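You operate a simulated robot arm through the tools that you are given. There is no shell and no other tool. Be economical: measure what you need, move in short steps, check, and stop when the job is done.

The job below is to be done with a simulated two-armed robot. You get a single attempt, and the scene is never put back.

## Task
Pick up the 54 x 125 mm core from the top of the shaft bench with one hand, pass it to the other hand and put it on the shelf of the shaft bench.

It is judged by the outcome, as a careful person would: the job done as asked, and still so three seconds after it is handed in. It fails if anything else is knocked over, pushed out of place, dropped, spilled or broken.

## Robot
Two 7-joint arms with two-finger parallel grippers on one trunk, on a base that drives. Base frame: it is fixed to the floor where the robot stands at the start and does not move with it; the origin is under the middle of the robot, x ahead of it, y to its left, z up; the surface under the hand at the start is at about z = 0.85. Lengths are in m, angles in degrees, forces in N, time in s.
The left shoulder is at the start at [0.05, 0.168, 1.082], the right one opposite. With the tool pointing down near the work surface each hand reaches from about 0.2 to 0.66 m from the robot's upright axis, wherever it stands, measured 20 degrees to its own side. Places, roughly: shelf of the shaft bench [0.7, -0.2, 0.4]. Payload 1.57 kg a hand.
Tool frame (each hand has its own): the origin (TCP) lies between the finger pads and is the grasp point; the fingertips stand 0.03 m ahead of it; z points along the fingers, y is the line along which they close. Largest opening 0.08 m; finger width 0.017, thickness 0.012; the body of the gripper, 0.04 by 0.082 m, starts 0.08 m behind the TCP.
Orientation is that of the tool frame in the base frame, as [roll, pitch, yaw] about the fixed x, y, z axes, in that order (R = Rz(yaw) Ry(pitch) Rx(roll)). With the fingers straight down and closing along the base's y, the tool's x points along the base's -x, its y along +y and its z along -z.

## Interface
- The arms move only by the tool play_rows. It takes "left_commands", "right_commands" or both (then of equal length, played together; a hand with none holds still); each is a list of rows, each a list of 6 numbers: the shift along the base's x, y, z in m, then the turn, a rotation vector about the base's x, y, z in degrees. In form: [[x, y, z, rx, ry, rz], ...]. A call has 1 to 10 rows; each row is the pose to reach, as a shift and turn from the pose commanded when the call began. "left_claw" and "right_claw" are, for a hand that has rows, the opening, from 0 (shut) to 1 (fully open), set as the call begins (left out, the last holds). A row lasts 0.2 s, in which the tool goes at most 0.05 m and 8.6 degrees; a call with a longer step from one row to the next is refused whole, and so is a gripper value outside its range. Where a pose cannot be reached the arm comes as near as it can. A force on the tool above 40 N (or 10 N above the force at the start of the call, whichever is more), or a blocked arm, ends the call early, and 0.2 s more pass. The fingers move at their own pace (about 0.045 m/s each) and stop on an object; they squeeze with about 33 N. The grip force told is the motor's: it shows also when the fingers shut on nothing. Time passes only in rows, and 0.2 s behind the last, so rows that repeat a pose let the fingers close. The reply holds the time, the measured pose of the TCP, the force on the tool along the base axes, the opening and the grip force, in the units named above and with some noise, with the torque about the TCP (base axes, N m) and any sound that the robot's microphone picked up.
- Cameras (640 x 400 px; columns grow to the right, rows downward): "scene" is now at [0.1154, 0.0183, 1.3067]; the picture's right is [0.25, -0.97, 0.00], its down [-0.50, -0.13, -0.86] and it looks along [0.83, 0.21, -0.51] (base axes); focal length 287 px, centre (320, 200). "left" rides on the left gripper at [0.072, 0.007, -0.122] in its tool frame; the picture's right is [-0.09, 1.00, 0.00], its down [-0.84, -0.08, -0.54] and it looks along [-0.54, -0.05, 0.84] (tool axes); focal length 238 px, centre (320, 200). "right" rides on the right gripper at [0.072, -0.007, -0.122] in its tool frame; the picture's right is [0.09, 1.00, 0.00], its down [-0.84, 0.08, -0.54] and it looks along [-0.54, 0.05, 0.84] (tool axes); focal length 238 px, centre (320, 200). There is no depth. A picture from a camera that has moved, and an enlarged one, comes with that camera's place and axes in the base frame and with its lens. The place of the scene camera against the robot may be out by one fixed shift of up to 0.018 m in any direction.
- grab_frame(camera): a new picture of that camera. The clock stands still meanwhile.
- lift_body(by): slides the trunk up (or, below 0, down) by that many m; the arms and the scene camera ride with it, the base frame stays. It gives what a move gives, with no picture.
- base_move(legs): drives the robot by 1 to 6 legs, each [ahead, left, turn to the left] in m, m and degrees, along the robot's own axes; the way and the turn of a leg run together, so that a leg with both is an arc; at most 1.5 m and 180 degrees a leg. The arms and the cameras ride along, it lands a little off, and it stops where it bumps. It gives what a move gives.
- head_to(pan, tilt): turns the head with the scene camera to pan (to the left, within 80 degrees either way) and tilt (down, from -29 to 69), counted from straight ahead of the robot. It gives what a move gives.
- close_up(camera, box): a new picture of the part [left, top, right, bottom] of that camera's present view, enlarged. The clock stands still meanwhile.
- job_done(): hands the job in; it is judged then, once.

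Work in short steps. Places have to be worked out from the pictures, the camera data and where the tool is seen: move nearer, look again, correct. Check each grasp and each placing, and mend what went wrong. You have 120 turns and 88 pictures in all, those below and enlarged ones among them. Open the grippers and draw the arms clear of the work before you hand the job in, unless the task says otherwise; then end with one line.

The tools are called after "Call:" as a command line: name --argument value ..., lists and objects as JSON in quotes. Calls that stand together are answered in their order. play_rows: Moves the arms, as the interface text tells. Its arguments: {"type":"object","properties":{"left_commands":{"type":"array"},"left_claw":{"type":"number"},"right_commands":{"type":"array"},"right_claw":{"type":"number"}},"required":[]} The other tools are called the same way: lift_body (by) slides the trunk up or down; base_move (legs) drives the base; head_to (pan, tilt) turns the head that bears the scene camera; grab_frame (camera) takes a picture; close_up (camera, box) takes an enlarged picture of a part of a camera's view; job_done () hands the job in.

At the start:

```text
time_s: 0.0
left_eef_pos: [0.3613, 0.3733, 1.0926]
left_tool_rot: [-180.0, 0.1, -179.9]
left_contact_force: [-0.8, 0.5, -0.6]
left_moment: [0.0, 0.0, 0.02]
left_opening: 0.08
left_gripper_force: 0.1
right_eef_pos: [0.4097, 0.0251, 1.1257]
right_tool_rot: [180.0, 0.1, -179.9]
right_contact_force: [0.6, 0.2, 0.4]
right_moment: [0.01, 0.0, -0.02]
right_opening: 0.0797
right_gripper_force: 0.1
trunk travel left (down, up): [-0.25, 0.193]
robot x, y, heading: [0.0038, -0.0006, 0.2]
head pan, tilt: [14.4, 30.8]
```

scene: 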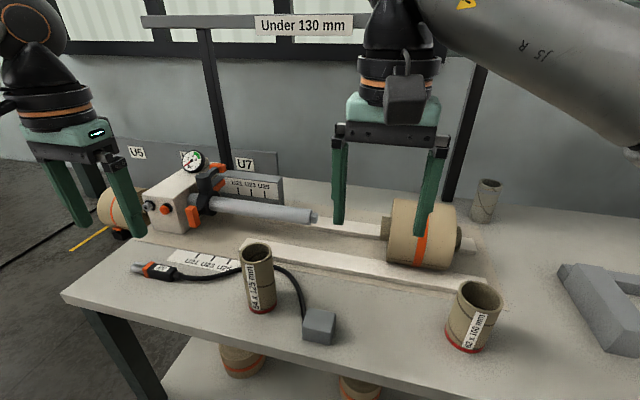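
right: 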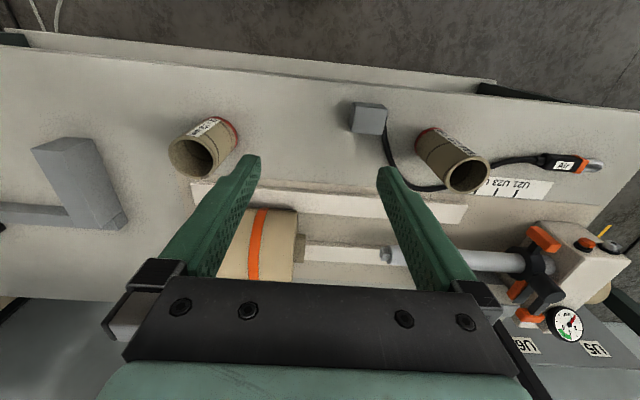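
left: 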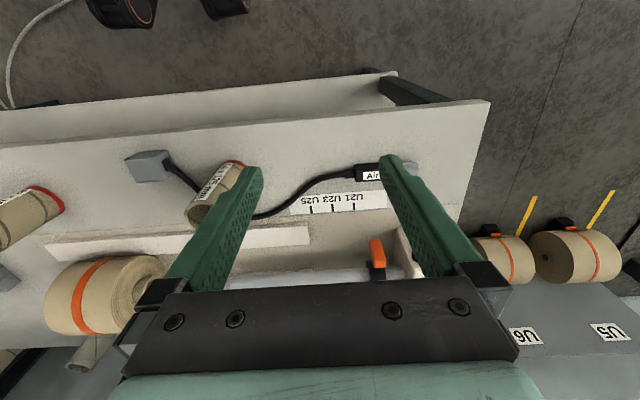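

The labelled 54 x 125 core seems to be the one at scene (258,278). I'll enlarge to check the label and view the shelf area.

Call:
close_up --camera "scene" --box '[200, 220, 360, 320]'

Call:
head_to --pan -10 --tilt 55

Call:
grab_frame --camera "scene"

```text
4.00 times, centred on (280, 270) of scene
camera zoom: at [0.1154, 0.0183, 1.3067], right [0.25, -0.97, 0.0], down [-0.5, -0.13, -0.86], along [0.83, 0.21, -0.51], focal length 1149 px, centre (480, -80)
```

zoom: 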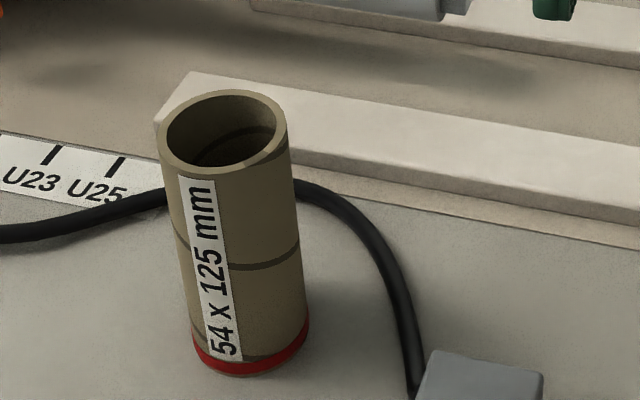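

```text
time_s: 0.9
left_eef_pos: [0.3613, 0.3742, 1.0926]
left_tool_rot: [-180.0, 0.0, -179.9]
left_contact_force: [-0.4, 0.3, -0.4]
left_moment: [-0.02, 0.06, 0.04]
left_opening: 0.0798
left_gripper_force: 0.1
right_eef_pos: [0.4098, 0.0253, 1.126]
right_tool_rot: [179.9, 0.1, -180.0]
right_contact_force: [-0.5, -0.2, -0.3]
right_moment: [0.0, 0.01, 0.01]
right_opening: 0.0798
right_gripper_force: 0.0
trunk travel left (down, up): [-0.25, 0.193]
robot x, y, heading: [-0.0017, -0.001, -0.1]
head pan, tilt: [-10.0, 55.0]
```

```text
83 pictures are left
camera scene: at [0.0991, -0.0166, 1.2719], right [-0.17, -0.98, 0.0], down [-0.81, 0.14, -0.57], along [0.57, -0.1, -0.82], focal length 287 px, centre (320, 200)
```

scene: 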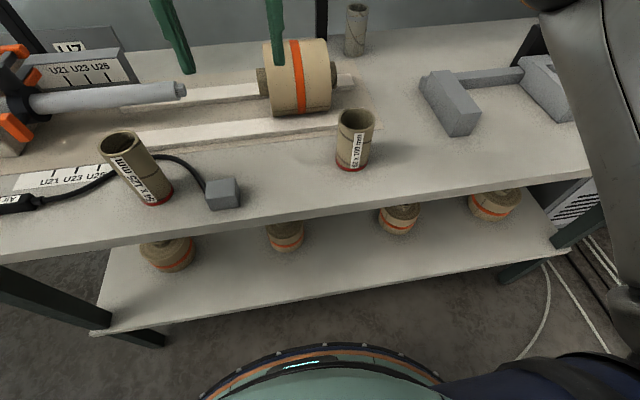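

The core stands at about (0.452, 0.219), with its top at z≈0.975; four views agree on this. I'll bring the left hand above it, fingers down and open.

Call:
play_rows --left_commands '[[0.023, -0.039, 0, 0, 0, 0], [0.046, -0.078, 0, 0, 0, 0], [0.069, -0.117, 0, 0, 0, 0], [0.091, -0.155, 0, 0, 0, 0], [0.091, -0.155, 0, 0, 0, 0]]' --left_claw 1

Call:
grab_frame --camera "left"

Call:
head_to --pan 15 --tilt 35

Call:
grab_frame --camera "scene"

```text
time_s: 2.1
left_eef_pos: [0.4514, 0.2173, 1.092]
left_tool_rot: [180.0, 0.0, -179.8]
left_contact_force: [-0.7, -0.2, 0.0]
left_moment: [0.01, -0.01, -0.04]
left_opening: 0.0799
left_gripper_force: 0.1
right_eef_pos: [0.4101, 0.0247, 1.1263]
right_tool_rot: [-180.0, 0.0, 180.0]
right_contact_force: [-0.2, 0.1, 0.1]
right_moment: [0.01, 0.02, 0.01]
right_opening: 0.0803
right_gripper_force: 0.0
trunk travel left (down, up): [-0.25, 0.193]
robot x, y, heading: [-0.0009, -0.0001, 0.2]
head pan, tilt: [-10.0, 55.0]
```

```text
82 pictures are left
camera left: at [0.3794, 0.2232, 1.2137], right [0.09, 1.0, 0.0], down [0.84, -0.08, 0.54], along [0.54, -0.05, -0.84], focal length 238 px, centre (320, 200)
```

left: 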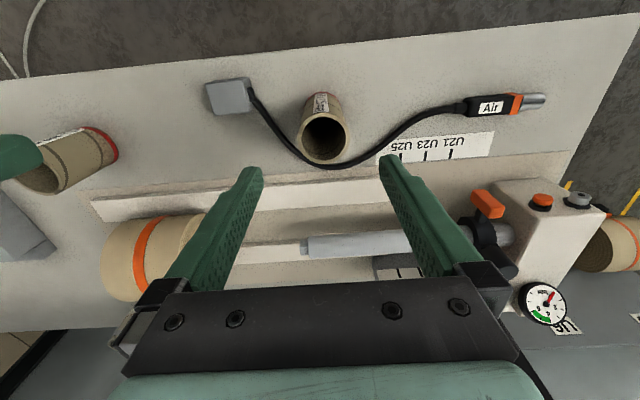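

```text
time_s: 3.0
left_eef_pos: [0.4517, 0.2177, 1.0917]
left_tool_rot: [-180.0, 0.0, -179.9]
left_contact_force: [0.9, -0.3, -0.2]
left_moment: [0.0, -0.01, -0.02]
left_opening: 0.0799
left_gripper_force: 0.1
right_eef_pos: [0.4103, 0.0247, 1.1263]
right_tool_rot: [180.0, 0.0, -180.0]
right_contact_force: [0.0, 0.1, -0.1]
right_moment: [-0.02, 0.02, -0.02]
right_opening: 0.0802
right_gripper_force: 0.1
trunk travel left (down, up): [-0.25, 0.193]
robot x, y, heading: [-0.0021, 0.0041, 0.2]
head pan, tilt: [15.0, 35.0]
```

```text
81 pictures are left
camera scene: at [0.1132, 0.0186, 1.3], right [0.26, -0.97, 0.0], down [-0.55, -0.15, -0.82], along [0.79, 0.21, -0.57], focal length 287 px, centre (320, 200)
```

scene: 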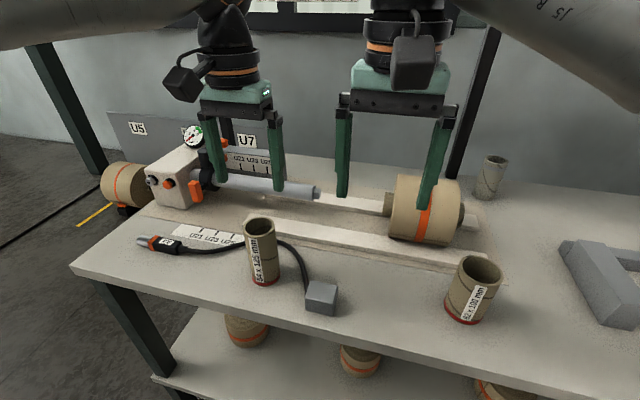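

Left camera puts the core's mouth at about (0.458, 0.220). Small correction, then descend until the fingers straddle the top part of the core.

Call:
play_rows --left_commands '[[0.005, 0.002, -0.04, 0, 0, 0], [0.005, 0.002, -0.075, 0, 0, 0], [0.005, 0.002, -0.075, 0, 0, 0]]'

Call:
grab_frame --camera "left"

Call:
grab_frame --camera "scene"

```text
time_s: 3.8
left_eef_pos: [0.4566, 0.2194, 1.0164]
left_tool_rot: [179.9, 0.1, -179.9]
left_contact_force: [0.4, 0.8, -0.1]
left_moment: [-0.02, 0.02, 0.03]
left_opening: 0.0799
left_gripper_force: 0.1
right_eef_pos: [0.4101, 0.0255, 1.1261]
right_tool_rot: [-179.9, 0.0, 180.0]
right_contact_force: [-0.3, -0.5, -0.3]
right_moment: [-0.02, 0.01, 0.03]
right_opening: 0.0799
right_gripper_force: 0.0
trunk travel left (down, up): [-0.25, 0.193]
robot x, y, heading: [0.0023, 0.0012, 0.1]
head pan, tilt: [15.0, 35.0]
```

```text
80 pictures are left
camera left: at [0.3844, 0.2254, 1.138], right [0.09, 1.0, 0.0], down [0.84, -0.08, 0.54], along [0.54, -0.05, -0.84], focal length 238 px, centre (320, 200)
```

left: 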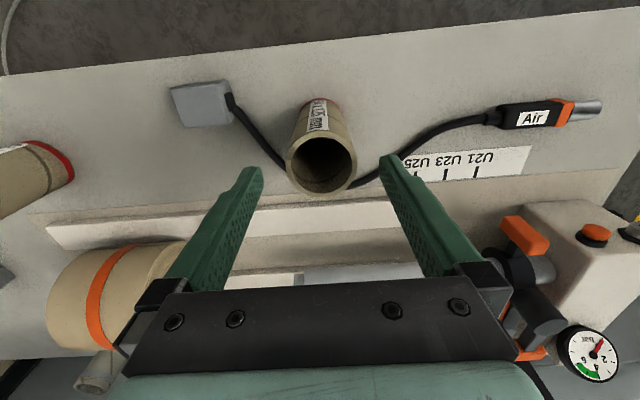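

```text
79 pictures are left
camera scene: at [0.1131, 0.0187, 1.3001], right [0.26, -0.97, 0.0], down [-0.55, -0.15, -0.82], along [0.79, 0.21, -0.57], focal length 287 px, centre (320, 200)
```

scene: 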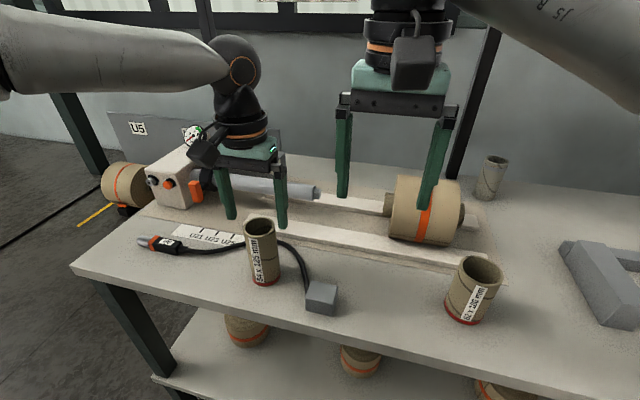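

Core mouth at (0.456, 0.220), and the fingers are centred on it. Descend 0.065 m and close.

Call:
play_rows --left_commands '[[0, 0, -0.035, 0, 0, 0], [0, 0, -0.065, 0, 0, 0], [0, 0, -0.065, 0, 0, 0]]'

Call:
grab_frame --camera "left"

```text
time_s: 4.6
left_eef_pos: [0.4582, 0.2204, 0.9509]
left_tool_rot: [-180.0, 0.0, -179.9]
left_contact_force: [0.5, 0.5, 0.9]
left_moment: [-0.02, -0.01, -0.01]
left_opening: 0.0799
left_gripper_force: 0.1
right_eef_pos: [0.4089, 0.0259, 1.1247]
right_tool_rot: [180.0, 0.0, 179.9]
right_contact_force: [-0.8, 1.5, 0.5]
right_moment: [-0.01, 0.01, 0.02]
right_opening: 0.08
right_gripper_force: 0.1
trunk travel left (down, up): [-0.25, 0.193]
robot x, y, heading: [0.0013, 0.0009, 0.2]
head pan, tilt: [15.0, 35.0]
```

```text
78 pictures are left
camera left: at [0.3867, 0.2266, 1.0727], right [0.09, 1.0, 0.0], down [0.84, -0.08, 0.54], along [0.54, -0.05, -0.84], focal length 238 px, centre (320, 200)
```

left: 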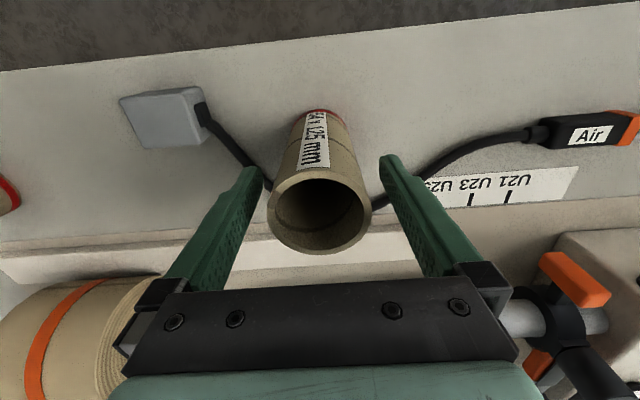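

Straddled and centred. Closing the left gripper.

Call:
play_rows --left_commands '[[0, 0, 0, 0, 0, 0], [0, 0, 0, 0, 0, 0], [0, 0, 0, 0, 0, 0], [0, 0, 0, 0, 0, 0]]' --left_claw 0

```text
time_s: 5.6
left_eef_pos: [0.458, 0.2209, 0.9506]
left_tool_rot: [180.0, 0.0, -179.9]
left_contact_force: [-0.2, -0.6, 0.0]
left_moment: [0.01, -0.03, 0.02]
left_opening: 0.0532
left_gripper_force: 32.9
right_eef_pos: [0.4107, 0.0256, 1.1259]
right_tool_rot: [-180.0, 0.0, -180.0]
right_contact_force: [0.1, -0.2, 0.1]
right_moment: [-0.02, -0.02, -0.01]
right_opening: 0.0802
right_gripper_force: 0.0
trunk travel left (down, up): [-0.25, 0.193]
robot x, y, heading: [-0.0006, -0.0005, 0.0]
head pan, tilt: [15.0, 35.0]
```

Gripped (opening 0.053, 33 N). Lift the core straight up 0.2 m while the right hand, well to the side, begins to tilt forward.

Call:
play_rows --left_commands '[[0, 0, 0.01, 0, 0, 0], [0, 0, 0.04, 0, 0, 0], [0, 0, 0.08, 0, 0, 0], [0, 0, 0.12, 0, 0, 0], [0, 0, 0.16, 0, 0, 0], [0, 0, 0.2, 0, 0, 0], [0, 0, 0.2, 0, 0, 0], [0, 0, 0.2, 0, 0, 0]]' --right_commands '[[0, -0.01, 0, 0, -8.125, 0], [0, -0.02, 0, 0, -16.25, 0], [0, -0.02, 0, 0, -24.375, 0], [0, -0.02, 0, 0, -32.5, 0], [0, -0.02, 0, 0, -40.625, 0], [0, -0.02, 0, 0, -48.75, 0], [0, -0.02, 0, 0, -56.875, 0], [0, -0.02, 0, 0, -65, 0]]' --right_claw 1

Call:
grab_frame --camera "scene"

```text
time_s: 7.4
left_eef_pos: [0.4597, 0.2214, 1.1514]
left_tool_rot: [179.9, -0.1, -179.8]
left_contact_force: [1.0, 0.7, 0.2]
left_moment: [-0.01, 0.02, -0.01]
left_opening: 0.0531
left_gripper_force: 33.0
right_eef_pos: [0.4104, 0.0062, 1.126]
right_tool_rot: [179.8, 65.1, 179.9]
right_contact_force: [0.8, -0.4, 0.1]
right_moment: [0.0, -0.01, -0.03]
right_opening: 0.0801
right_gripper_force: 0.0
trunk travel left (down, up): [-0.25, 0.193]
robot x, y, heading: [-0.0001, -0.0002, 0.1]
head pan, tilt: [15.0, 35.0]
```

```text
77 pictures are left
camera scene: at [0.1133, 0.0188, 1.3001], right [0.26, -0.97, 0.0], down [-0.55, -0.15, -0.82], along [0.79, 0.21, -0.57], focal length 287 px, centre (320, 200)
```

scene: 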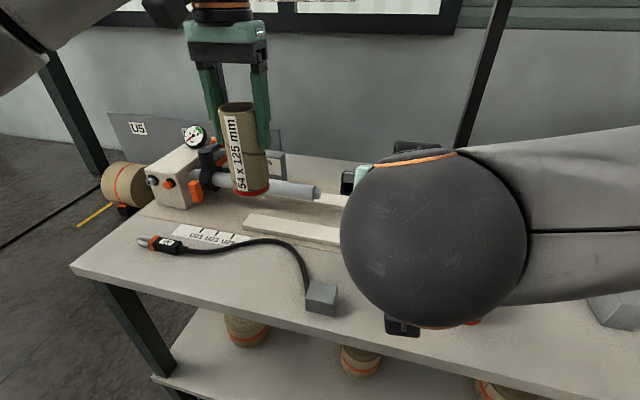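

Core is held vertically in the left hand, bottom at z≈1.05. Move the left hand forward and inward to (0.54, 0.14), and line the right hand up behind it at z≈1.09.

Call:
play_rows --left_commands '[[0.04, 0, 0, 0, 0, 0], [0.08, 0, 0, 0, 0, 0], [0.08, -0.04, 0, 0, 0, 0], [0.08, -0.081, 0, 0, 0, 0], [0.08, -0.081, 0, 0, 0, 0], [0.08, -0.081, 0, 0, 0, 0], [0.08, -0.081, 0, 0, 0, 0]]' --right_commands '[[0, 0, -0.018, 0, 0, 0], [0, 0, -0.036, 0, 0, 0], [0, 0.034, -0.036, 0, 0, 0], [0, 0.067, -0.036, 0, 0, 0], [0, 0.1, -0.036, 0, 0, 0], [0, 0.134, -0.036, 0, 0, 0], [0, 0.134, -0.036, 0, 0, 0]]'

Call:
grab_frame --camera "right"

Call:
grab_frame --camera "scene"

```text
time_s: 9.0
left_eef_pos: [0.4724, 0.2092, 1.1176]
left_tool_rot: [-180.0, 0.0, -180.0]
left_contact_force: [-0.2, 0.7, -1.1]
left_moment: [0.01, 0.01, 0.03]
left_opening: 0.0529
left_gripper_force: 32.8
left hand out of reach, approached as far as the arm can: row 1, 2, 3, 4, 5, 6, 7
right_eef_pos: [0.4099, 0.1401, 1.0881]
right_tool_rot: [-180.0, 65.0, -180.0]
right_contact_force: [0.0, 0.6, -0.4]
right_moment: [0.0, 0.0, -0.02]
right_opening: 0.0799
right_gripper_force: 0.1
trunk travel left (down, up): [-0.25, 0.193]
robot x, y, heading: [0.0015, 0.0017, -0.0]
head pan, tilt: [15.0, 35.0]
```

```text
76 pictures are left
camera right: at [0.2699, 0.1331, 1.0749], right [-0.04, 1.0, -0.08], down [-0.14, 0.08, 0.99], along [0.99, 0.05, 0.13], focal length 238 px, centre (320, 200)
```

right: 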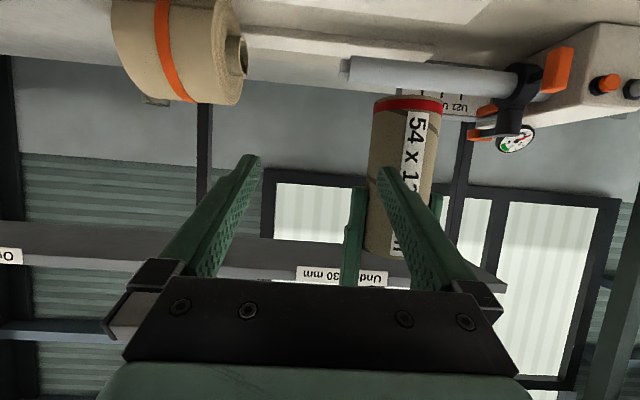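

```text
75 pictures are left
camera scene: at [0.1132, 0.0186, 1.3001], right [0.26, -0.97, 0.0], down [-0.55, -0.15, -0.82], along [0.79, 0.21, -0.57], focal length 287 px, centre (320, 200)
```

scene: 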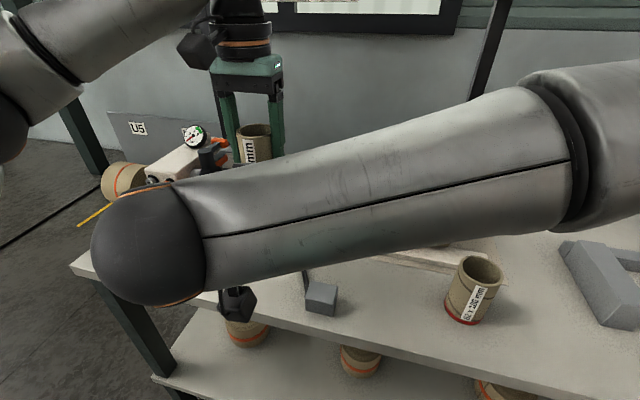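

The left arm cannot reach that far forward at this height and stopped at (0.472, 0.209, 1.118). I'll back the right hand off 0.05 m first, then settle the left hand in a reachable spot, with a small test to learn its commanded pose.

Call:
play_rows --right_commands '[[-0.025, 0, 0, 0, 0, 0], [-0.05, 0, 0, 0, 0, 0], [-0.05, 0, 0, 0, 0, 0]]'

Call:
play_rows --left_commands '[[-0.01, 0, 0, 0, 0, 0], [-0.02, 0, 0, 0, 0, 0], [-0.02, 0, 0, 0, 0, 0]]'

```text
time_s: 9.8
left_eef_pos: [0.4721, 0.209, 1.1187]
left_tool_rot: [-180.0, 0.0, -179.9]
left_contact_force: [0.2, 0.0, -0.7]
left_moment: [0.0, -0.02, -0.01]
left_opening: 0.053
left_gripper_force: 32.8
right_eef_pos: [0.3584, 0.1395, 1.0886]
right_tool_rot: [-179.9, 64.9, 179.9]
right_contact_force: [0.2, 0.4, 0.4]
right_moment: [-0.02, -0.03, -0.01]
right_opening: 0.0798
right_gripper_force: 0.2
trunk travel left (down, up): [-0.25, 0.193]
robot x, y, heading: [0.0011, 0.0044, -0.1]
head pan, tilt: [15.0, 35.0]
```

```text
time_s: 10.6
left_eef_pos: [0.4512, 0.2113, 1.1201]
left_tool_rot: [-180.0, 0.1, -180.0]
left_contact_force: [0.5, 0.0, -1.5]
left_moment: [-0.01, 0.04, -0.01]
left_opening: 0.0529
left_gripper_force: 33.3
right_eef_pos: [0.3585, 0.1388, 1.0895]
right_tool_rot: [180.0, 65.0, 179.9]
right_contact_force: [0.3, 0.4, -0.7]
right_moment: [0.01, 0.01, 0.03]
right_opening: 0.0802
right_gripper_force: 0.1
trunk travel left (down, up): [-0.25, 0.193]
robot x, y, heading: [0.0019, 0.0021, 0.0]
head pan, tilt: [15.0, 35.0]
```

Commanded pose follows the reached pose. Move the left hand to y≈0.171 and line the right hand up behind it at z≈1.06.

Call:
play_rows --left_commands '[[0, -0.02, 0, 0, 0, 0], [0, -0.04, 0, 0, 0, 0], [0, -0.04, 0, 0, 0, 0]]' --right_commands '[[-0.01, 0.016, -0.015, 0, 0, 0], [-0.01, 0.033, -0.029, 0, 0, 0], [-0.01, 0.033, -0.029, 0, 0, 0]]'

Call:
grab_frame --camera "right"

Call:
grab_frame --camera "left"

```text
time_s: 11.4
left_eef_pos: [0.4443, 0.1833, 1.1197]
left_tool_rot: [-179.9, 0.0, -179.8]
left_contact_force: [0.4, -1.0, -0.7]
left_moment: [0.01, -0.03, 0.0]
left_opening: 0.053
left_gripper_force: 32.9
left hand out of reach, approached as far as the arm can: row 2, 3
right_eef_pos: [0.3578, 0.1525, 1.0696]
right_tool_rot: [179.0, 65.0, 178.9]
right_contact_force: [0.3, -0.1, -0.5]
right_moment: [-0.01, 0.02, 0.03]
right_opening: 0.0799
right_gripper_force: 0.1
right hand out of reach, approached as far as the arm can: row 2, 3
trunk travel left (down, up): [-0.25, 0.193]
robot x, y, heading: [-0.0009, 0.001, 0.3]
head pan, tilt: [15.0, 35.0]
```

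```text
74 pictures are left
camera right: at [0.2174, 0.1471, 1.0564], right [-0.03, 1.0, -0.08], down [-0.14, 0.07, 0.99], along [0.99, 0.04, 0.14], focal length 238 px, centre (320, 200)
```

right: 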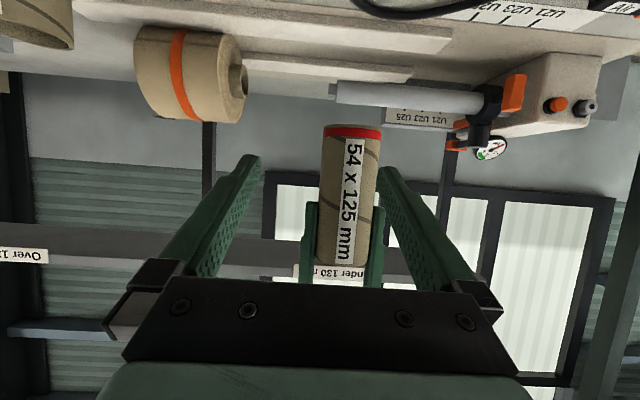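

```text
73 pictures are left
camera left: at [0.373, 0.1882, 1.2417], right [0.09, 1.0, 0.0], down [0.84, -0.07, 0.54], along [0.54, -0.05, -0.84], focal length 238 px, centre (320, 200)
```

left: 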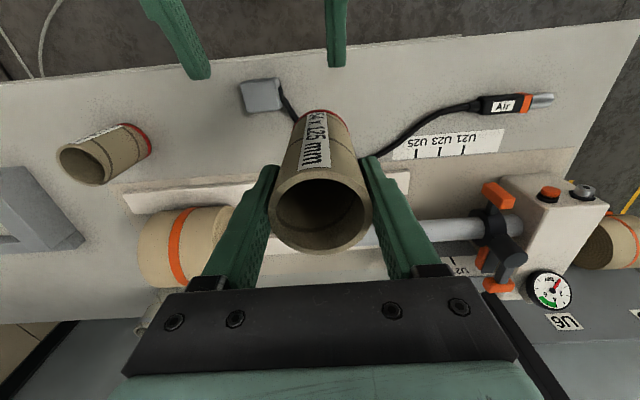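

Both arms are at their limits because of shoulder height. Raise the trunk 0.12 m, then lower the hands relative to it.

Call:
lift_body --by 0.12

Call:
play_rows --left_commands '[[0, 0, -0.04, 0, 0, 0], [0.01, 0, -0.08, 0, 0, 0], [0.035, 0, -0.11, 0, 0, 0], [0.065, -0.013, -0.11, 0, 0, 0], [0.065, -0.023, -0.11, 0, 0, 0], [0.065, -0.023, -0.11, 0, 0, 0]]' --right_commands '[[0, 0, -0.04, 0, 0, 0], [0, 0, -0.08, 0, 0, 0], [0, 0, -0.115, 0, 0, 0], [0.01, 0, -0.115, 0, 0, 0], [0.02, 0, -0.115, 0, 0, 0], [0.02, 0, -0.115, 0, 0, 0]]'

```text
time_s: 12.9
left_eef_pos: [0.4454, 0.1833, 1.239]
left_tool_rot: [-179.9, 0.0, -179.9]
left_contact_force: [0.7, 0.2, -0.8]
left_moment: [0.01, 0.02, -0.03]
left_opening: 0.053
left_gripper_force: 33.0
right_eef_pos: [0.3573, 0.1518, 1.1883]
right_tool_rot: [179.3, 65.1, 178.9]
right_contact_force: [-0.3, 0.1, 0.3]
right_moment: [0.02, 0.02, 0.01]
right_opening: 0.0802
right_gripper_force: 0.2
trunk travel left (down, up): [-0.37, 0.073]
robot x, y, heading: [0.0004, -0.0005, 0.0]
head pan, tilt: [15.0, 35.0]
```

```text
time_s: 14.3
left_eef_pos: [0.4908, 0.1793, 1.1263]
left_tool_rot: [-179.9, 0.1, -179.9]
left_contact_force: [-0.5, 1.0, -0.5]
left_moment: [-0.02, -0.03, 0.03]
left_opening: 0.0531
left_gripper_force: 32.2
left hand out of reach, approached as far as the arm can: row 4, 5, 6
right_eef_pos: [0.3727, 0.1545, 1.0721]
right_tool_rot: [-179.9, 65.1, -179.9]
right_contact_force: [-0.5, -0.1, -0.3]
right_moment: [-0.03, 0.01, 0.0]
right_opening: 0.0802
right_gripper_force: 0.1
right hand out of reach, approached as far as the arm can: row 2, 3, 4
trunk travel left (down, up): [-0.37, 0.073]
robot x, y, heading: [-0.0022, 0.0025, 0.0]
head pan, tilt: [15.0, 35.0]
```

Left at (0.491, 0.179), core bottom at about 1.026. Bring the right hand in line in y and part of the way forward.

Call:
play_rows --right_commands '[[0.02, 0.01, -0.004, 0, 0, 0], [0.035, 0.02, -0.004, 0, 0, 0], [0.05, 0.0245, -0.004, 0, 0, 0], [0.05, 0.0245, -0.004, 0, 0, 0]]'

Call:
grab_frame --camera "right"

Call:
grab_frame --camera "left"

Call:
grab_frame --camera "scene"

```text
time_s: 15.3
left_eef_pos: [0.49, 0.1789, 1.1272]
left_tool_rot: [-179.8, 0.1, -179.8]
left_contact_force: [-0.2, 0.5, -0.4]
left_moment: [-0.01, 0.0, 0.0]
left_opening: 0.0532
left_gripper_force: 33.4
right_eef_pos: [0.4249, 0.1784, 1.0676]
right_tool_rot: [180.0, 65.0, 179.9]
right_contact_force: [1.1, 1.3, -0.1]
right_moment: [-0.01, 0.0, -0.02]
right_opening: 0.0799
right_gripper_force: 0.0
trunk travel left (down, up): [-0.37, 0.073]
robot x, y, heading: [-0.0022, 0.0019, -0.0]
head pan, tilt: [15.0, 35.0]
```

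```text
72 pictures are left
camera right: at [0.285, 0.1721, 1.0541], right [-0.04, 1.0, -0.08], down [-0.14, 0.08, 0.99], along [0.99, 0.05, 0.13], focal length 238 px, centre (320, 200)
```

right: 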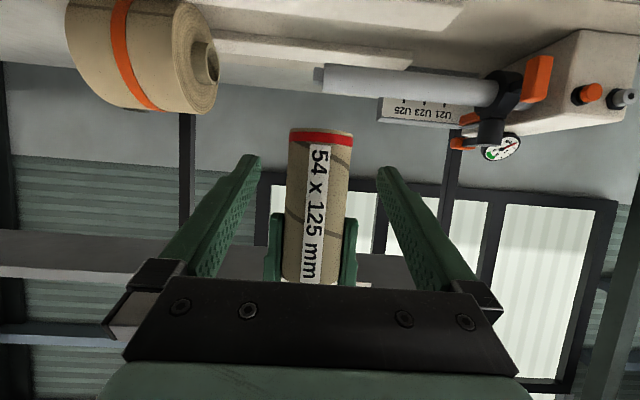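

```text
71 pictures are left
camera left: at [0.4184, 0.1851, 1.2484], right [0.09, 1.0, 0.0], down [0.84, -0.07, 0.54], along [0.54, -0.05, -0.84], focal length 238 px, centre (320, 200)
```

left: 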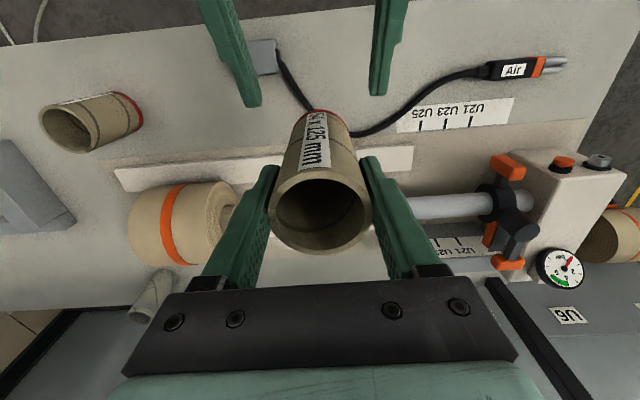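

```text
70 pictures are left
camera scene: at [0.1131, 0.0187, 1.4201], right [0.26, -0.97, 0.0], down [-0.55, -0.15, -0.82], along [0.79, 0.21, -0.57], focal length 287 px, centre (320, 200)
```

scene: 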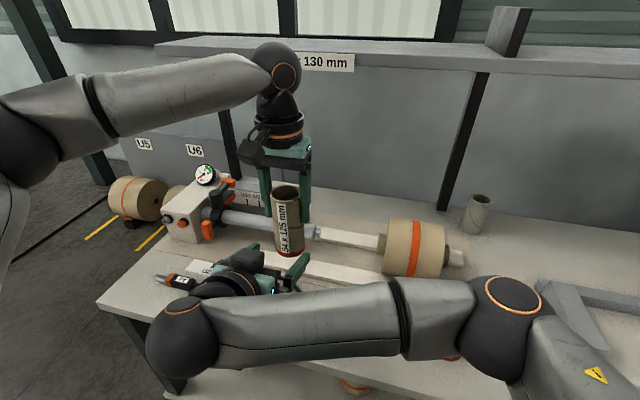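

Aligned: core centred between the right fingers' tips, with the fingers level with its lower part. Advance 0.064 m.

Call:
play_rows --right_commands '[[0.02, 0.001, -0.001, 0, 0, 0], [0.04, 0.001, -0.001, 0, 0, 0], [0.064, 0.001, -0.001, 0, 0, 0], [0.064, 0.001, -0.001, 0, 0, 0]]'

Call:
grab_frame --camera "right"

Call:
grab_frame --camera "left"

```text
time_s: 16.3
left_eef_pos: [0.4908, 0.1792, 1.1253]
left_tool_rot: [-179.8, 0.0, -179.8]
left_contact_force: [-1.0, 0.0, 0.0]
left_moment: [0.02, 0.01, 0.01]
left_opening: 0.053
left_gripper_force: 33.2
right_eef_pos: [0.4885, 0.1809, 1.0686]
right_tool_rot: [-179.9, 65.0, 180.0]
right_contact_force: [0.1, -1.0, 0.1]
right_moment: [0.0, 0.0, 0.0]
right_opening: 0.0801
right_gripper_force: 0.1
trunk travel left (down, up): [-0.37, 0.073]
robot x, y, heading: [-0.0021, 0.0019, 0.2]
head pan, tilt: [15.0, 35.0]
```

```text
69 pictures are left
camera right: at [0.3494, 0.174, 1.0547], right [-0.04, 1.0, -0.08], down [-0.14, 0.08, 0.99], along [0.99, 0.05, 0.13], focal length 238 px, centre (320, 200)
```

right: 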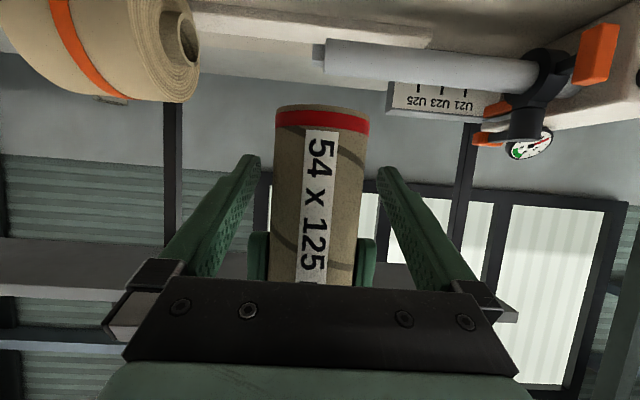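

```text
68 pictures are left
camera left: at [0.4183, 0.1851, 1.2483], right [0.09, 1.0, 0.0], down [0.84, -0.07, 0.54], along [0.54, -0.05, -0.84], focal length 238 px, centre (320, 200)
```

left: 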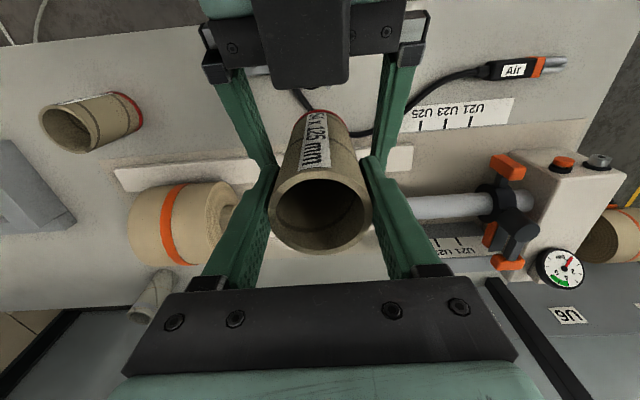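

Right fingers straddle the lower half of the core, clear of the left fingers. Closing the right gripper.

Call:
play_rows --right_commands '[[0, 0, 0, 0, 0, 0], [0, 0, 0, 0, 0, 0], [0, 0, 0, 0, 0, 0], [0, 0, 0, 0, 0, 0]]' --right_claw 0

```text
time_s: 17.3
left_eef_pos: [0.4915, 0.18, 1.1274]
left_tool_rot: [-179.9, 0.1, -179.7]
left_contact_force: [1.2, 7.6, -0.4]
left_moment: [0.44, 0.03, -0.03]
left_opening: 0.0525
left_gripper_force: 32.9
right_eef_pos: [0.488, 0.1809, 1.0676]
right_tool_rot: [-179.9, 65.0, -179.9]
right_contact_force: [0.4, -6.7, 1.8]
right_moment: [-0.03, -0.01, 0.0]
right_opening: 0.0527
right_gripper_force: 33.0
trunk travel left (down, up): [-0.37, 0.073]
robot x, y, heading: [0.0002, 0.0005, 0.1]
head pan, tilt: [15.0, 35.0]
```

Both hands hold it, with a small sideways strain of about 7 N. Ease the right hand 1 mm to -y, then open the left.

Call:
play_rows --right_commands '[[0, -0.001, 0, 0, 0, 0], [0, -0.001, 0, 0, 0, 0]]'

Call:
play_rows --left_commands '[[0, 0, 0, 0, 0, 0], [0, 0, 0, 0, 0, 0], [0, 0, 0, 0, 0, 0], [0, 0, 0, 0, 0, 0]]' --left_claw 1

Call:
grab_frame --camera "left"

```text
time_s: 17.9
left_eef_pos: [0.4913, 0.1785, 1.1262]
left_tool_rot: [-179.9, 0.1, -179.8]
left_contact_force: [-0.7, 4.2, -0.6]
left_moment: [0.95, 0.0, 0.18]
left_opening: 0.0533
left_gripper_force: 33.1
right_eef_pos: [0.4907, 0.1796, 1.0674]
right_tool_rot: [-180.0, 65.0, 179.9]
right_contact_force: [0.9, -3.4, -0.7]
right_moment: [-0.73, 0.11, -0.21]
right_opening: 0.0529
right_gripper_force: 32.7
trunk travel left (down, up): [-0.37, 0.073]
robot x, y, heading: [0.0026, 0.0006, -0.0]
head pan, tilt: [15.0, 35.0]
```

```text
time_s: 18.9
left_eef_pos: [0.4909, 0.1802, 1.1265]
left_tool_rot: [-179.8, 0.1, -179.8]
left_contact_force: [0.0, 0.2, 0.2]
left_moment: [0.02, 0.03, 0.01]
left_opening: 0.0801
left_gripper_force: 0.1
right_eef_pos: [0.4892, 0.1795, 1.0685]
right_tool_rot: [-180.0, 65.0, 180.0]
right_contact_force: [0.3, -0.2, -0.2]
right_moment: [0.02, -0.01, 0.0]
right_opening: 0.0525
right_gripper_force: 32.3
trunk travel left (down, up): [-0.37, 0.073]
robot x, y, heading: [0.0035, 0.0022, 0.1]
head pan, tilt: [15.0, 35.0]
```

```text
67 pictures are left
camera left: at [0.4184, 0.1851, 1.2483], right [0.09, 1.0, 0.0], down [0.84, -0.07, 0.54], along [0.54, -0.05, -0.84], focal length 238 px, centre (320, 200)
```

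left: 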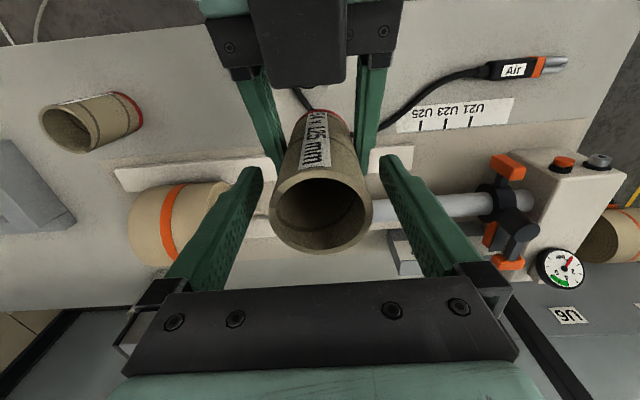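

Left gripper is open and the right hand holds the core. Raise the left hand straight up a little at a time.

Call:
play_rows --left_commands '[[0, 0, 0.015, 0, 0, 0], [0, 0, 0.03, 0, 0, 0], [0, 0, 0.03, 0, 0, 0]]'

```text
time_s: 19.7
left_eef_pos: [0.4861, 0.1815, 1.1539]
left_tool_rot: [-179.7, 0.2, -179.8]
left_contact_force: [0.6, 1.1, 0.3]
left_moment: [0.04, -0.01, 0.02]
left_opening: 0.0798
left_gripper_force: 0.0
left hand out of reach, approached as far as the arm can: row 2, 3
right_eef_pos: [0.4886, 0.1795, 1.0681]
right_tool_rot: [180.0, 65.0, 180.0]
right_contact_force: [0.2, -0.1, 0.6]
right_moment: [0.01, -0.01, 0.0]
right_opening: 0.0523
right_gripper_force: 33.0
trunk travel left (down, up): [-0.37, 0.073]
robot x, y, heading: [0.0004, 0.0013, -0.0]
head pan, tilt: [15.0, 35.0]
```

It rises with only a small x drift, which is harmless as the fingers straddle in y. Continue up, slightly back.

Call:
play_rows --left_commands '[[-0.008, -0.002, 0.02, 0, 0, 0], [-0.016, -0.002, 0.04, 0, 0, 0], [-0.03, 0.0, 0.065, 0, 0, 0], [-0.03, 0.0, 0.065, 0, 0, 0]]'

Call:
grab_frame --camera "left"

Call:
grab_frame --camera "scene"

```text
time_s: 20.7
left_eef_pos: [0.4561, 0.1822, 1.2175]
left_tool_rot: [-179.8, 0.0, -179.8]
left_contact_force: [0.2, -0.5, 0.4]
left_moment: [0.0, 0.03, 0.04]
left_opening: 0.0801
left_gripper_force: 0.1
left hand out of reach, approached as far as the arm can: row 2
right_eef_pos: [0.4884, 0.1789, 1.0675]
right_tool_rot: [-180.0, 65.0, 180.0]
right_contact_force: [-0.4, 0.0, 0.4]
right_moment: [-0.01, 0.0, 0.02]
right_opening: 0.0526
right_gripper_force: 33.0
trunk travel left (down, up): [-0.37, 0.073]
robot x, y, heading: [0.0029, -0.0012, 0.2]
head pan, tilt: [15.0, 35.0]
```

```text
66 pictures are left
camera left: at [0.384, 0.1871, 1.3402], right [0.09, 1.0, 0.0], down [0.84, -0.07, 0.54], along [0.54, -0.05, -0.84], focal length 238 px, centre (320, 200)
```

left: 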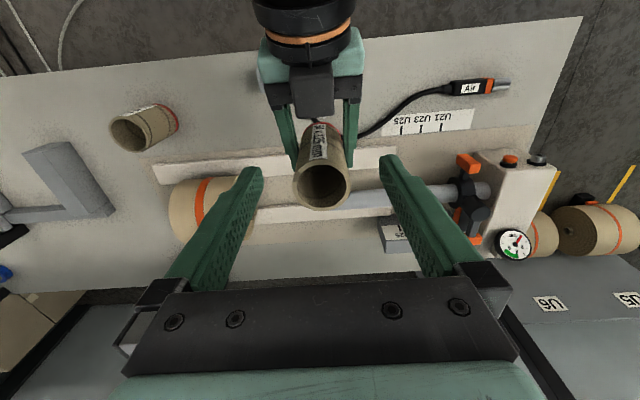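

```text
65 pictures are left
camera scene: at [0.1135, 0.0188, 1.42], right [0.26, -0.97, 0.0], down [-0.55, -0.15, -0.82], along [0.79, 0.21, -0.57], focal length 287 px, centre (320, 200)
```

scene: 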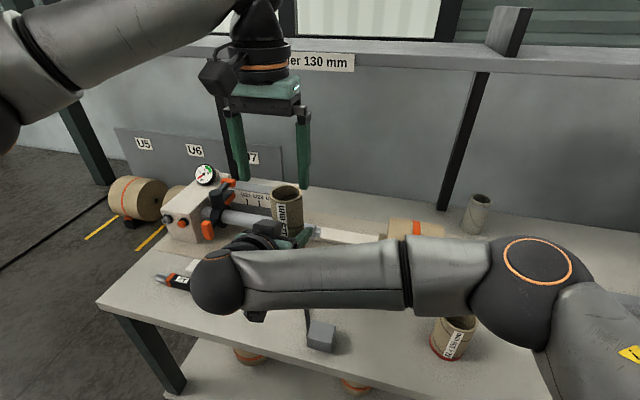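

Left is clear. Draw it out to the left, raise the trunk a further 0.06 m for clearance, then back the robot away 0.35 m from the bench.

Call:
play_rows --left_commands '[[-0.02, 0.04, 0, 0, 0, 0], [-0.04, 0.08, 0, 0, 0, 0], [-0.06, 0.12, 0, 0, 0, 0], [-0.08, 0.16, 0, 0, 0, 0], [-0.1, 0.2, 0, 0, 0, 0], [-0.1, 0.2, 0, 0, 0, 0]]'

Call:
lift_body --by 0.06

Call:
base_move --legs '[[-0.35, 0, 0]]'

Call:
head_to --pan 0 --tilt 40

Call:
grab_frame --camera "scene"

```text
time_s: 22.1
left_eef_pos: [0.3604, 0.3799, 1.2186]
left_tool_rot: [-179.9, 0.0, -179.8]
left_contact_force: [0.5, 0.1, -0.2]
left_moment: [0.01, 0.03, 0.02]
left_opening: 0.0802
left_gripper_force: 0.1
right_eef_pos: [0.4884, 0.1796, 1.0687]
right_tool_rot: [179.9, 64.9, 179.9]
right_contact_force: [-0.7, 0.0, 0.0]
right_moment: [0.01, -0.02, -0.01]
right_opening: 0.0527
right_gripper_force: 32.6
trunk travel left (down, up): [-0.37, 0.073]
robot x, y, heading: [0.0008, -0.0027, 0.1]
head pan, tilt: [15.0, 35.0]
```

```text
time_s: 23.1
left_eef_pos: [0.3599, 0.38, 1.2788]
left_tool_rot: [-179.9, 0.0, -179.8]
left_contact_force: [-0.8, -0.5, 0.3]
left_moment: [0.02, -0.02, 0.0]
left_opening: 0.08
left_gripper_force: 0.1
right_eef_pos: [0.4897, 0.179, 1.1279]
right_tool_rot: [-180.0, 64.9, 180.0]
right_contact_force: [-0.8, -0.7, -0.1]
right_moment: [0.02, 0.0, -0.02]
right_opening: 0.0525
right_gripper_force: 33.5
trunk travel left (down, up): [-0.43, 0.013]
robot x, y, heading: [-0.0006, -0.003, -0.1]
head pan, tilt: [15.0, 35.0]
```

```text
time_s: 25.4
left_eef_pos: [0.0084, 0.3803, 1.2791]
left_tool_rot: [-179.9, 0.1, 179.9]
left_contact_force: [-0.7, -1.0, -0.1]
left_moment: [0.04, -0.01, 0.04]
left_opening: 0.0799
left_gripper_force: 0.1
right_eef_pos: [0.1356, 0.1777, 1.1287]
right_tool_rot: [-179.9, 65.1, 179.5]
right_contact_force: [0.3, -0.1, -0.3]
right_moment: [-0.01, -0.03, -0.02]
right_opening: 0.0523
right_gripper_force: 32.8
trunk travel left (down, up): [-0.43, 0.013]
robot x, y, heading: [-0.3565, 0.0019, -0.3]
head pan, tilt: [15.0, 35.0]
```

```text
time_s: 26.1
left_eef_pos: [0.0081, 0.3802, 1.2795]
left_tool_rot: [-179.9, 0.0, 180.0]
left_contact_force: [-0.2, 0.0, -0.4]
left_moment: [0.01, 0.01, 0.0]
left_opening: 0.0802
left_gripper_force: 0.0
right_eef_pos: [0.1372, 0.1779, 1.1284]
right_tool_rot: [180.0, 65.1, 179.6]
right_contact_force: [0.4, -0.6, -1.2]
right_moment: [0.02, 0.0, 0.0]
right_opening: 0.0526
right_gripper_force: 33.7
trunk travel left (down, up): [-0.43, 0.013]
robot x, y, heading: [-0.3549, -0.002, -0.0]
head pan, tilt: [0.0, 40.0]
```

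```text
64 pictures are left
camera scene: at [-0.2396, -0.0038, 1.4725], right [0.0, -1.0, 0.0], down [-0.64, 0.0, -0.77], along [0.77, 0.0, -0.64], focal length 287 px, centre (320, 200)
```

scene: 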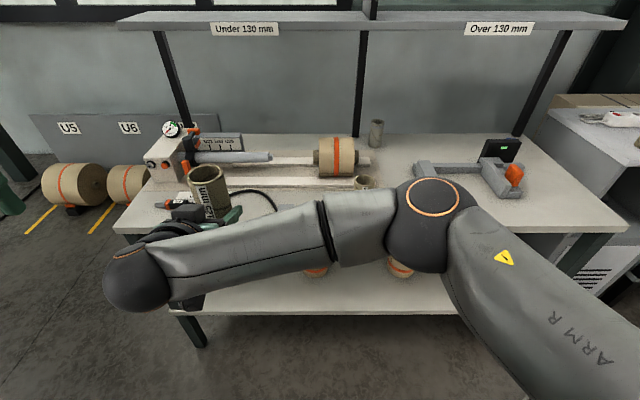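

There's a clear view now: the lower shelf (z≈0.4) is the named place, and the signs put the "Under 130 mm" bay on the left half, so I'll aim for the left half of the shelf. The hand is in front of the bench edge, so lower the trunk fully and look again.

Call:
lift_body --by -0.2

Call:
grab_frame --camera "scene"

Call:
grab_frame --camera "right"

```text
time_s: 28.3
left_eef_pos: [0.0091, 0.3803, 1.0797]
left_tool_rot: [-179.8, 0.2, 179.9]
left_contact_force: [-0.1, 0.6, -1.1]
left_moment: [0.01, -0.02, -0.02]
left_opening: 0.0799
left_gripper_force: 0.1
right_eef_pos: [0.1374, 0.177, 0.928]
right_tool_rot: [-179.9, 65.0, 179.7]
right_contact_force: [0.2, 0.0, -0.1]
right_moment: [0.01, 0.01, 0.01]
right_opening: 0.0527
right_gripper_force: 32.8
trunk travel left (down, up): [-0.23, 0.213]
robot x, y, heading: [-0.3543, -0.0004, -0.2]
head pan, tilt: [0.0, 40.0]
```

```text
63 pictures are left
camera scene: at [-0.2398, -0.0039, 1.2726], right [-0.01, -1.0, 0.0], down [-0.64, 0.0, -0.77], along [0.77, 0.0, -0.64], focal length 287 px, centre (320, 200)
```

scene: 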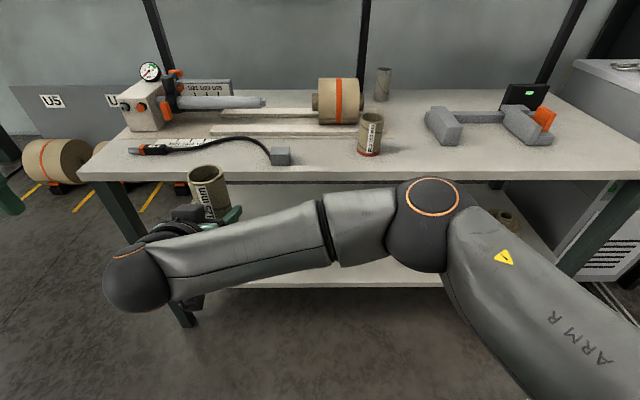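

```text
62 pictures are left
camera right: at [-0.0027, 0.1718, 0.9146], right [-0.03, 1.0, -0.08], down [-0.14, 0.08, 0.99], along [0.99, 0.04, 0.13], focal length 238 px, centre (320, 200)
```

right: 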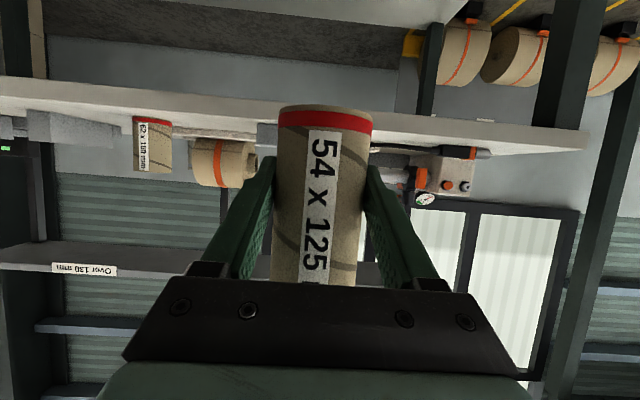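

Clear. Lower the trunk the rest of the way and look at the shelf through the right hand's camera.

Call:
lift_body --by -0.22

Call:
grab_frame --camera "right"

Call:
head_to --pan 0 --tilt 30

Call:
grab_frame --camera "scene"

```text
time_s: 30.6
left_eef_pos: [0.0079, 0.38, 0.8589]
left_tool_rot: [-179.8, 0.2, 179.9]
left_contact_force: [-0.6, -0.2, 0.0]
left_moment: [0.0, -0.04, -0.04]
left_opening: 0.0802
left_gripper_force: 0.0
right_eef_pos: [0.137, 0.1784, 0.7096]
right_tool_rot: [180.0, 65.0, 179.5]
right_contact_force: [-0.9, 0.0, -1.6]
right_moment: [-0.03, 0.0, 0.0]
right_opening: 0.0527
right_gripper_force: 32.9
trunk travel left (down, up): [-0.01, 0.433]
robot x, y, heading: [-0.3519, 0.0007, -0.3]
head pan, tilt: [0.0, 40.0]
```

```text
61 pictures are left
camera right: at [-0.0027, 0.1718, 0.6946], right [-0.03, 1.0, -0.08], down [-0.14, 0.08, 0.99], along [0.99, 0.04, 0.13], focal length 238 px, centre (320, 200)
```

right: 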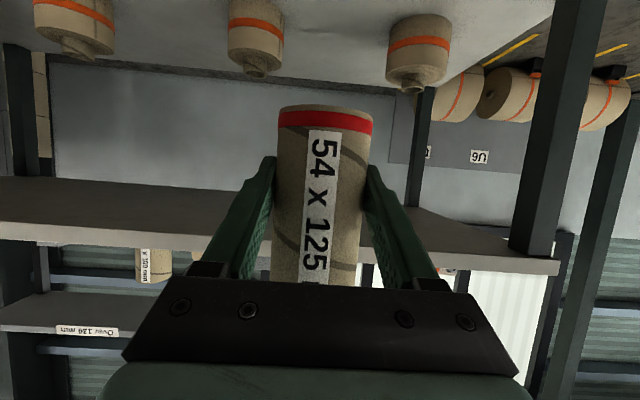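

```text
time_s: 31.4
left_eef_pos: [0.0084, 0.3805, 0.8599]
left_tool_rot: [-179.9, 0.0, 179.8]
left_contact_force: [0.2, 0.4, 0.6]
left_moment: [0.0, -0.03, -0.01]
left_opening: 0.0802
left_gripper_force: 0.1
right_eef_pos: [0.1373, 0.1783, 0.7081]
right_tool_rot: [-179.9, 65.0, 179.5]
right_contact_force: [-0.7, -0.4, -0.1]
right_moment: [-0.02, 0.03, 0.03]
right_opening: 0.0526
right_gripper_force: 33.2
trunk travel left (down, up): [-0.01, 0.433]
robot x, y, heading: [-0.3538, 0.0044, -0.4]
head pan, tilt: [0.0, 30.0]
```

```text
60 pictures are left
camera scene: at [-0.2343, -0.0038, 1.0678], right [-0.01, -1.0, 0.0], down [-0.5, 0.0, -0.87], along [0.87, 0.0, -0.5], focal length 287 px, centre (320, 200)
```

scene: 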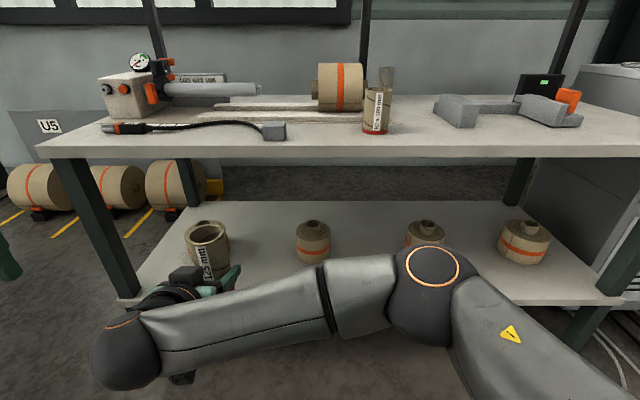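

Rolls stand on the shelf at about (0.53, 0.39) and (0.53, 0.03). The gap around y≈0.2, x≈0.45 is wide and in the left bay. To reach it straight ahead I'll first move the right hand in front of its own shoulder, then drive left.

Call:
play_rows --right_commands '[[0, -0.035, -0.01, 0, 0, 0], [0, -0.07, -0.02, 0, 0, 0], [0, -0.105, -0.03, 0, 0, 0], [0, -0.14, -0.04, 0, 0, 0], [0, -0.175, -0.05, 0, 0, 0], [0, -0.21, -0.06, 0, 0, 0], [0, -0.245, -0.07, 0, 0, 0], [0, -0.28, -0.08, 0, 0, 0], [0, -0.315, -0.09, 0, 0, 0], [0, -0.35, -0.1, 0, 0, 0]]'

Call:
play_rows --right_commands '[[0, 0, -0.03, 0, 0, 0], [0, 0, -0.06, 0, 0, 0], [0, 0, -0.09, 0, 0, 0], [0, 0, -0.12, 0, 0, 0], [0, 0, -0.14, 0, 0, 0], [0, 0, -0.14, 0, 0, 0]]'

Call:
grab_frame --camera "scene"

```text
time_s: 33.5
left_eef_pos: [0.009, 0.3801, 0.8586]
left_tool_rot: [-180.0, -0.1, 179.9]
left_contact_force: [0.3, -0.8, 0.0]
left_moment: [-0.01, -0.01, -0.01]
left_opening: 0.0797
left_gripper_force: 0.0
right_eef_pos: [0.1381, -0.1398, 0.6274]
right_tool_rot: [-179.6, 64.6, 179.8]
right_contact_force: [0.1, -0.1, -0.6]
right_moment: [0.0, -0.01, -0.02]
right_opening: 0.0525
right_gripper_force: 33.1
right hand out of reach, approached as far as the arm can: row 9, 10
trunk travel left (down, up): [-0.01, 0.433]
robot x, y, heading: [-0.3523, 0.0002, -0.6]
head pan, tilt: [0.0, 30.0]
```

```text
time_s: 35.0
left_eef_pos: [0.0087, 0.3797, 0.8599]
left_tool_rot: [-179.9, 0.0, 179.9]
left_contact_force: [-0.1, -0.1, -1.3]
left_moment: [0.04, -0.01, 0.0]
left_opening: 0.0802
left_gripper_force: 0.0
right_eef_pos: [0.1423, -0.0804, 0.536]
right_tool_rot: [-179.9, 64.9, 179.6]
right_contact_force: [1.8, 0.1, -0.2]
right_moment: [0.03, 0.01, 0.0]
right_opening: 0.0528
right_gripper_force: 33.6
right hand out of reach, approached as far as the arm can: row 1, 2, 3, 4, 5, 6
trunk travel left (down, up): [-0.01, 0.433]
robot x, y, heading: [-0.3513, 0.002, -0.4]
head pan, tilt: [0.0, 30.0]
```

```text
59 pictures are left
camera scene: at [-0.2343, -0.0039, 1.0679], right [-0.01, -1.0, 0.0], down [-0.5, 0.0, -0.87], along [0.87, 0.0, -0.5], focal length 287 px, centre (320, 200)
```

scene: 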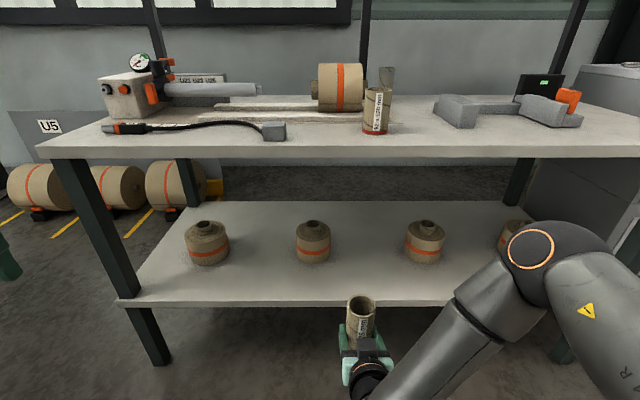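

All four rolls are visible. The limit seems to be wrist folding, so I'll try lower with the hand extended further; it's still well in front of the shelf edge (x≈0.36).

Call:
play_rows --right_commands '[[0.03, 0, 0, 0, 0, 0], [0.06, 0, -0.01, 0, 0, 0], [0.09, 0, -0.03, 0, 0, 0], [0.1, 0, -0.05, 0, 0, 0], [0.1, 0, -0.07, 0, 0, 0], [0.1, 0, -0.085, 0, 0, 0], [0.1, 0, -0.085, 0, 0, 0]]'

```text
time_s: 36.5
left_eef_pos: [0.0102, 0.3799, 0.8585]
left_tool_rot: [-179.9, 0.0, 179.8]
left_contact_force: [0.1, 0.1, -0.4]
left_moment: [0.01, 0.01, -0.01]
left_opening: 0.0798
left_gripper_force: 0.1
right_eef_pos: [0.2469, -0.0579, 0.4662]
right_tool_rot: [-178.9, 64.2, 179.7]
right_contact_force: [-0.4, 0.2, -0.3]
right_moment: [0.01, 0.0, -0.05]
right_opening: 0.0526
right_gripper_force: 33.1
right hand out of reach, approached as far as the arm can: row 3, 4, 5, 6, 7
trunk travel left (down, up): [-0.01, 0.433]
robot x, y, heading: [-0.3552, 0.0037, -0.3]
head pan, tilt: [0.0, 30.0]
```

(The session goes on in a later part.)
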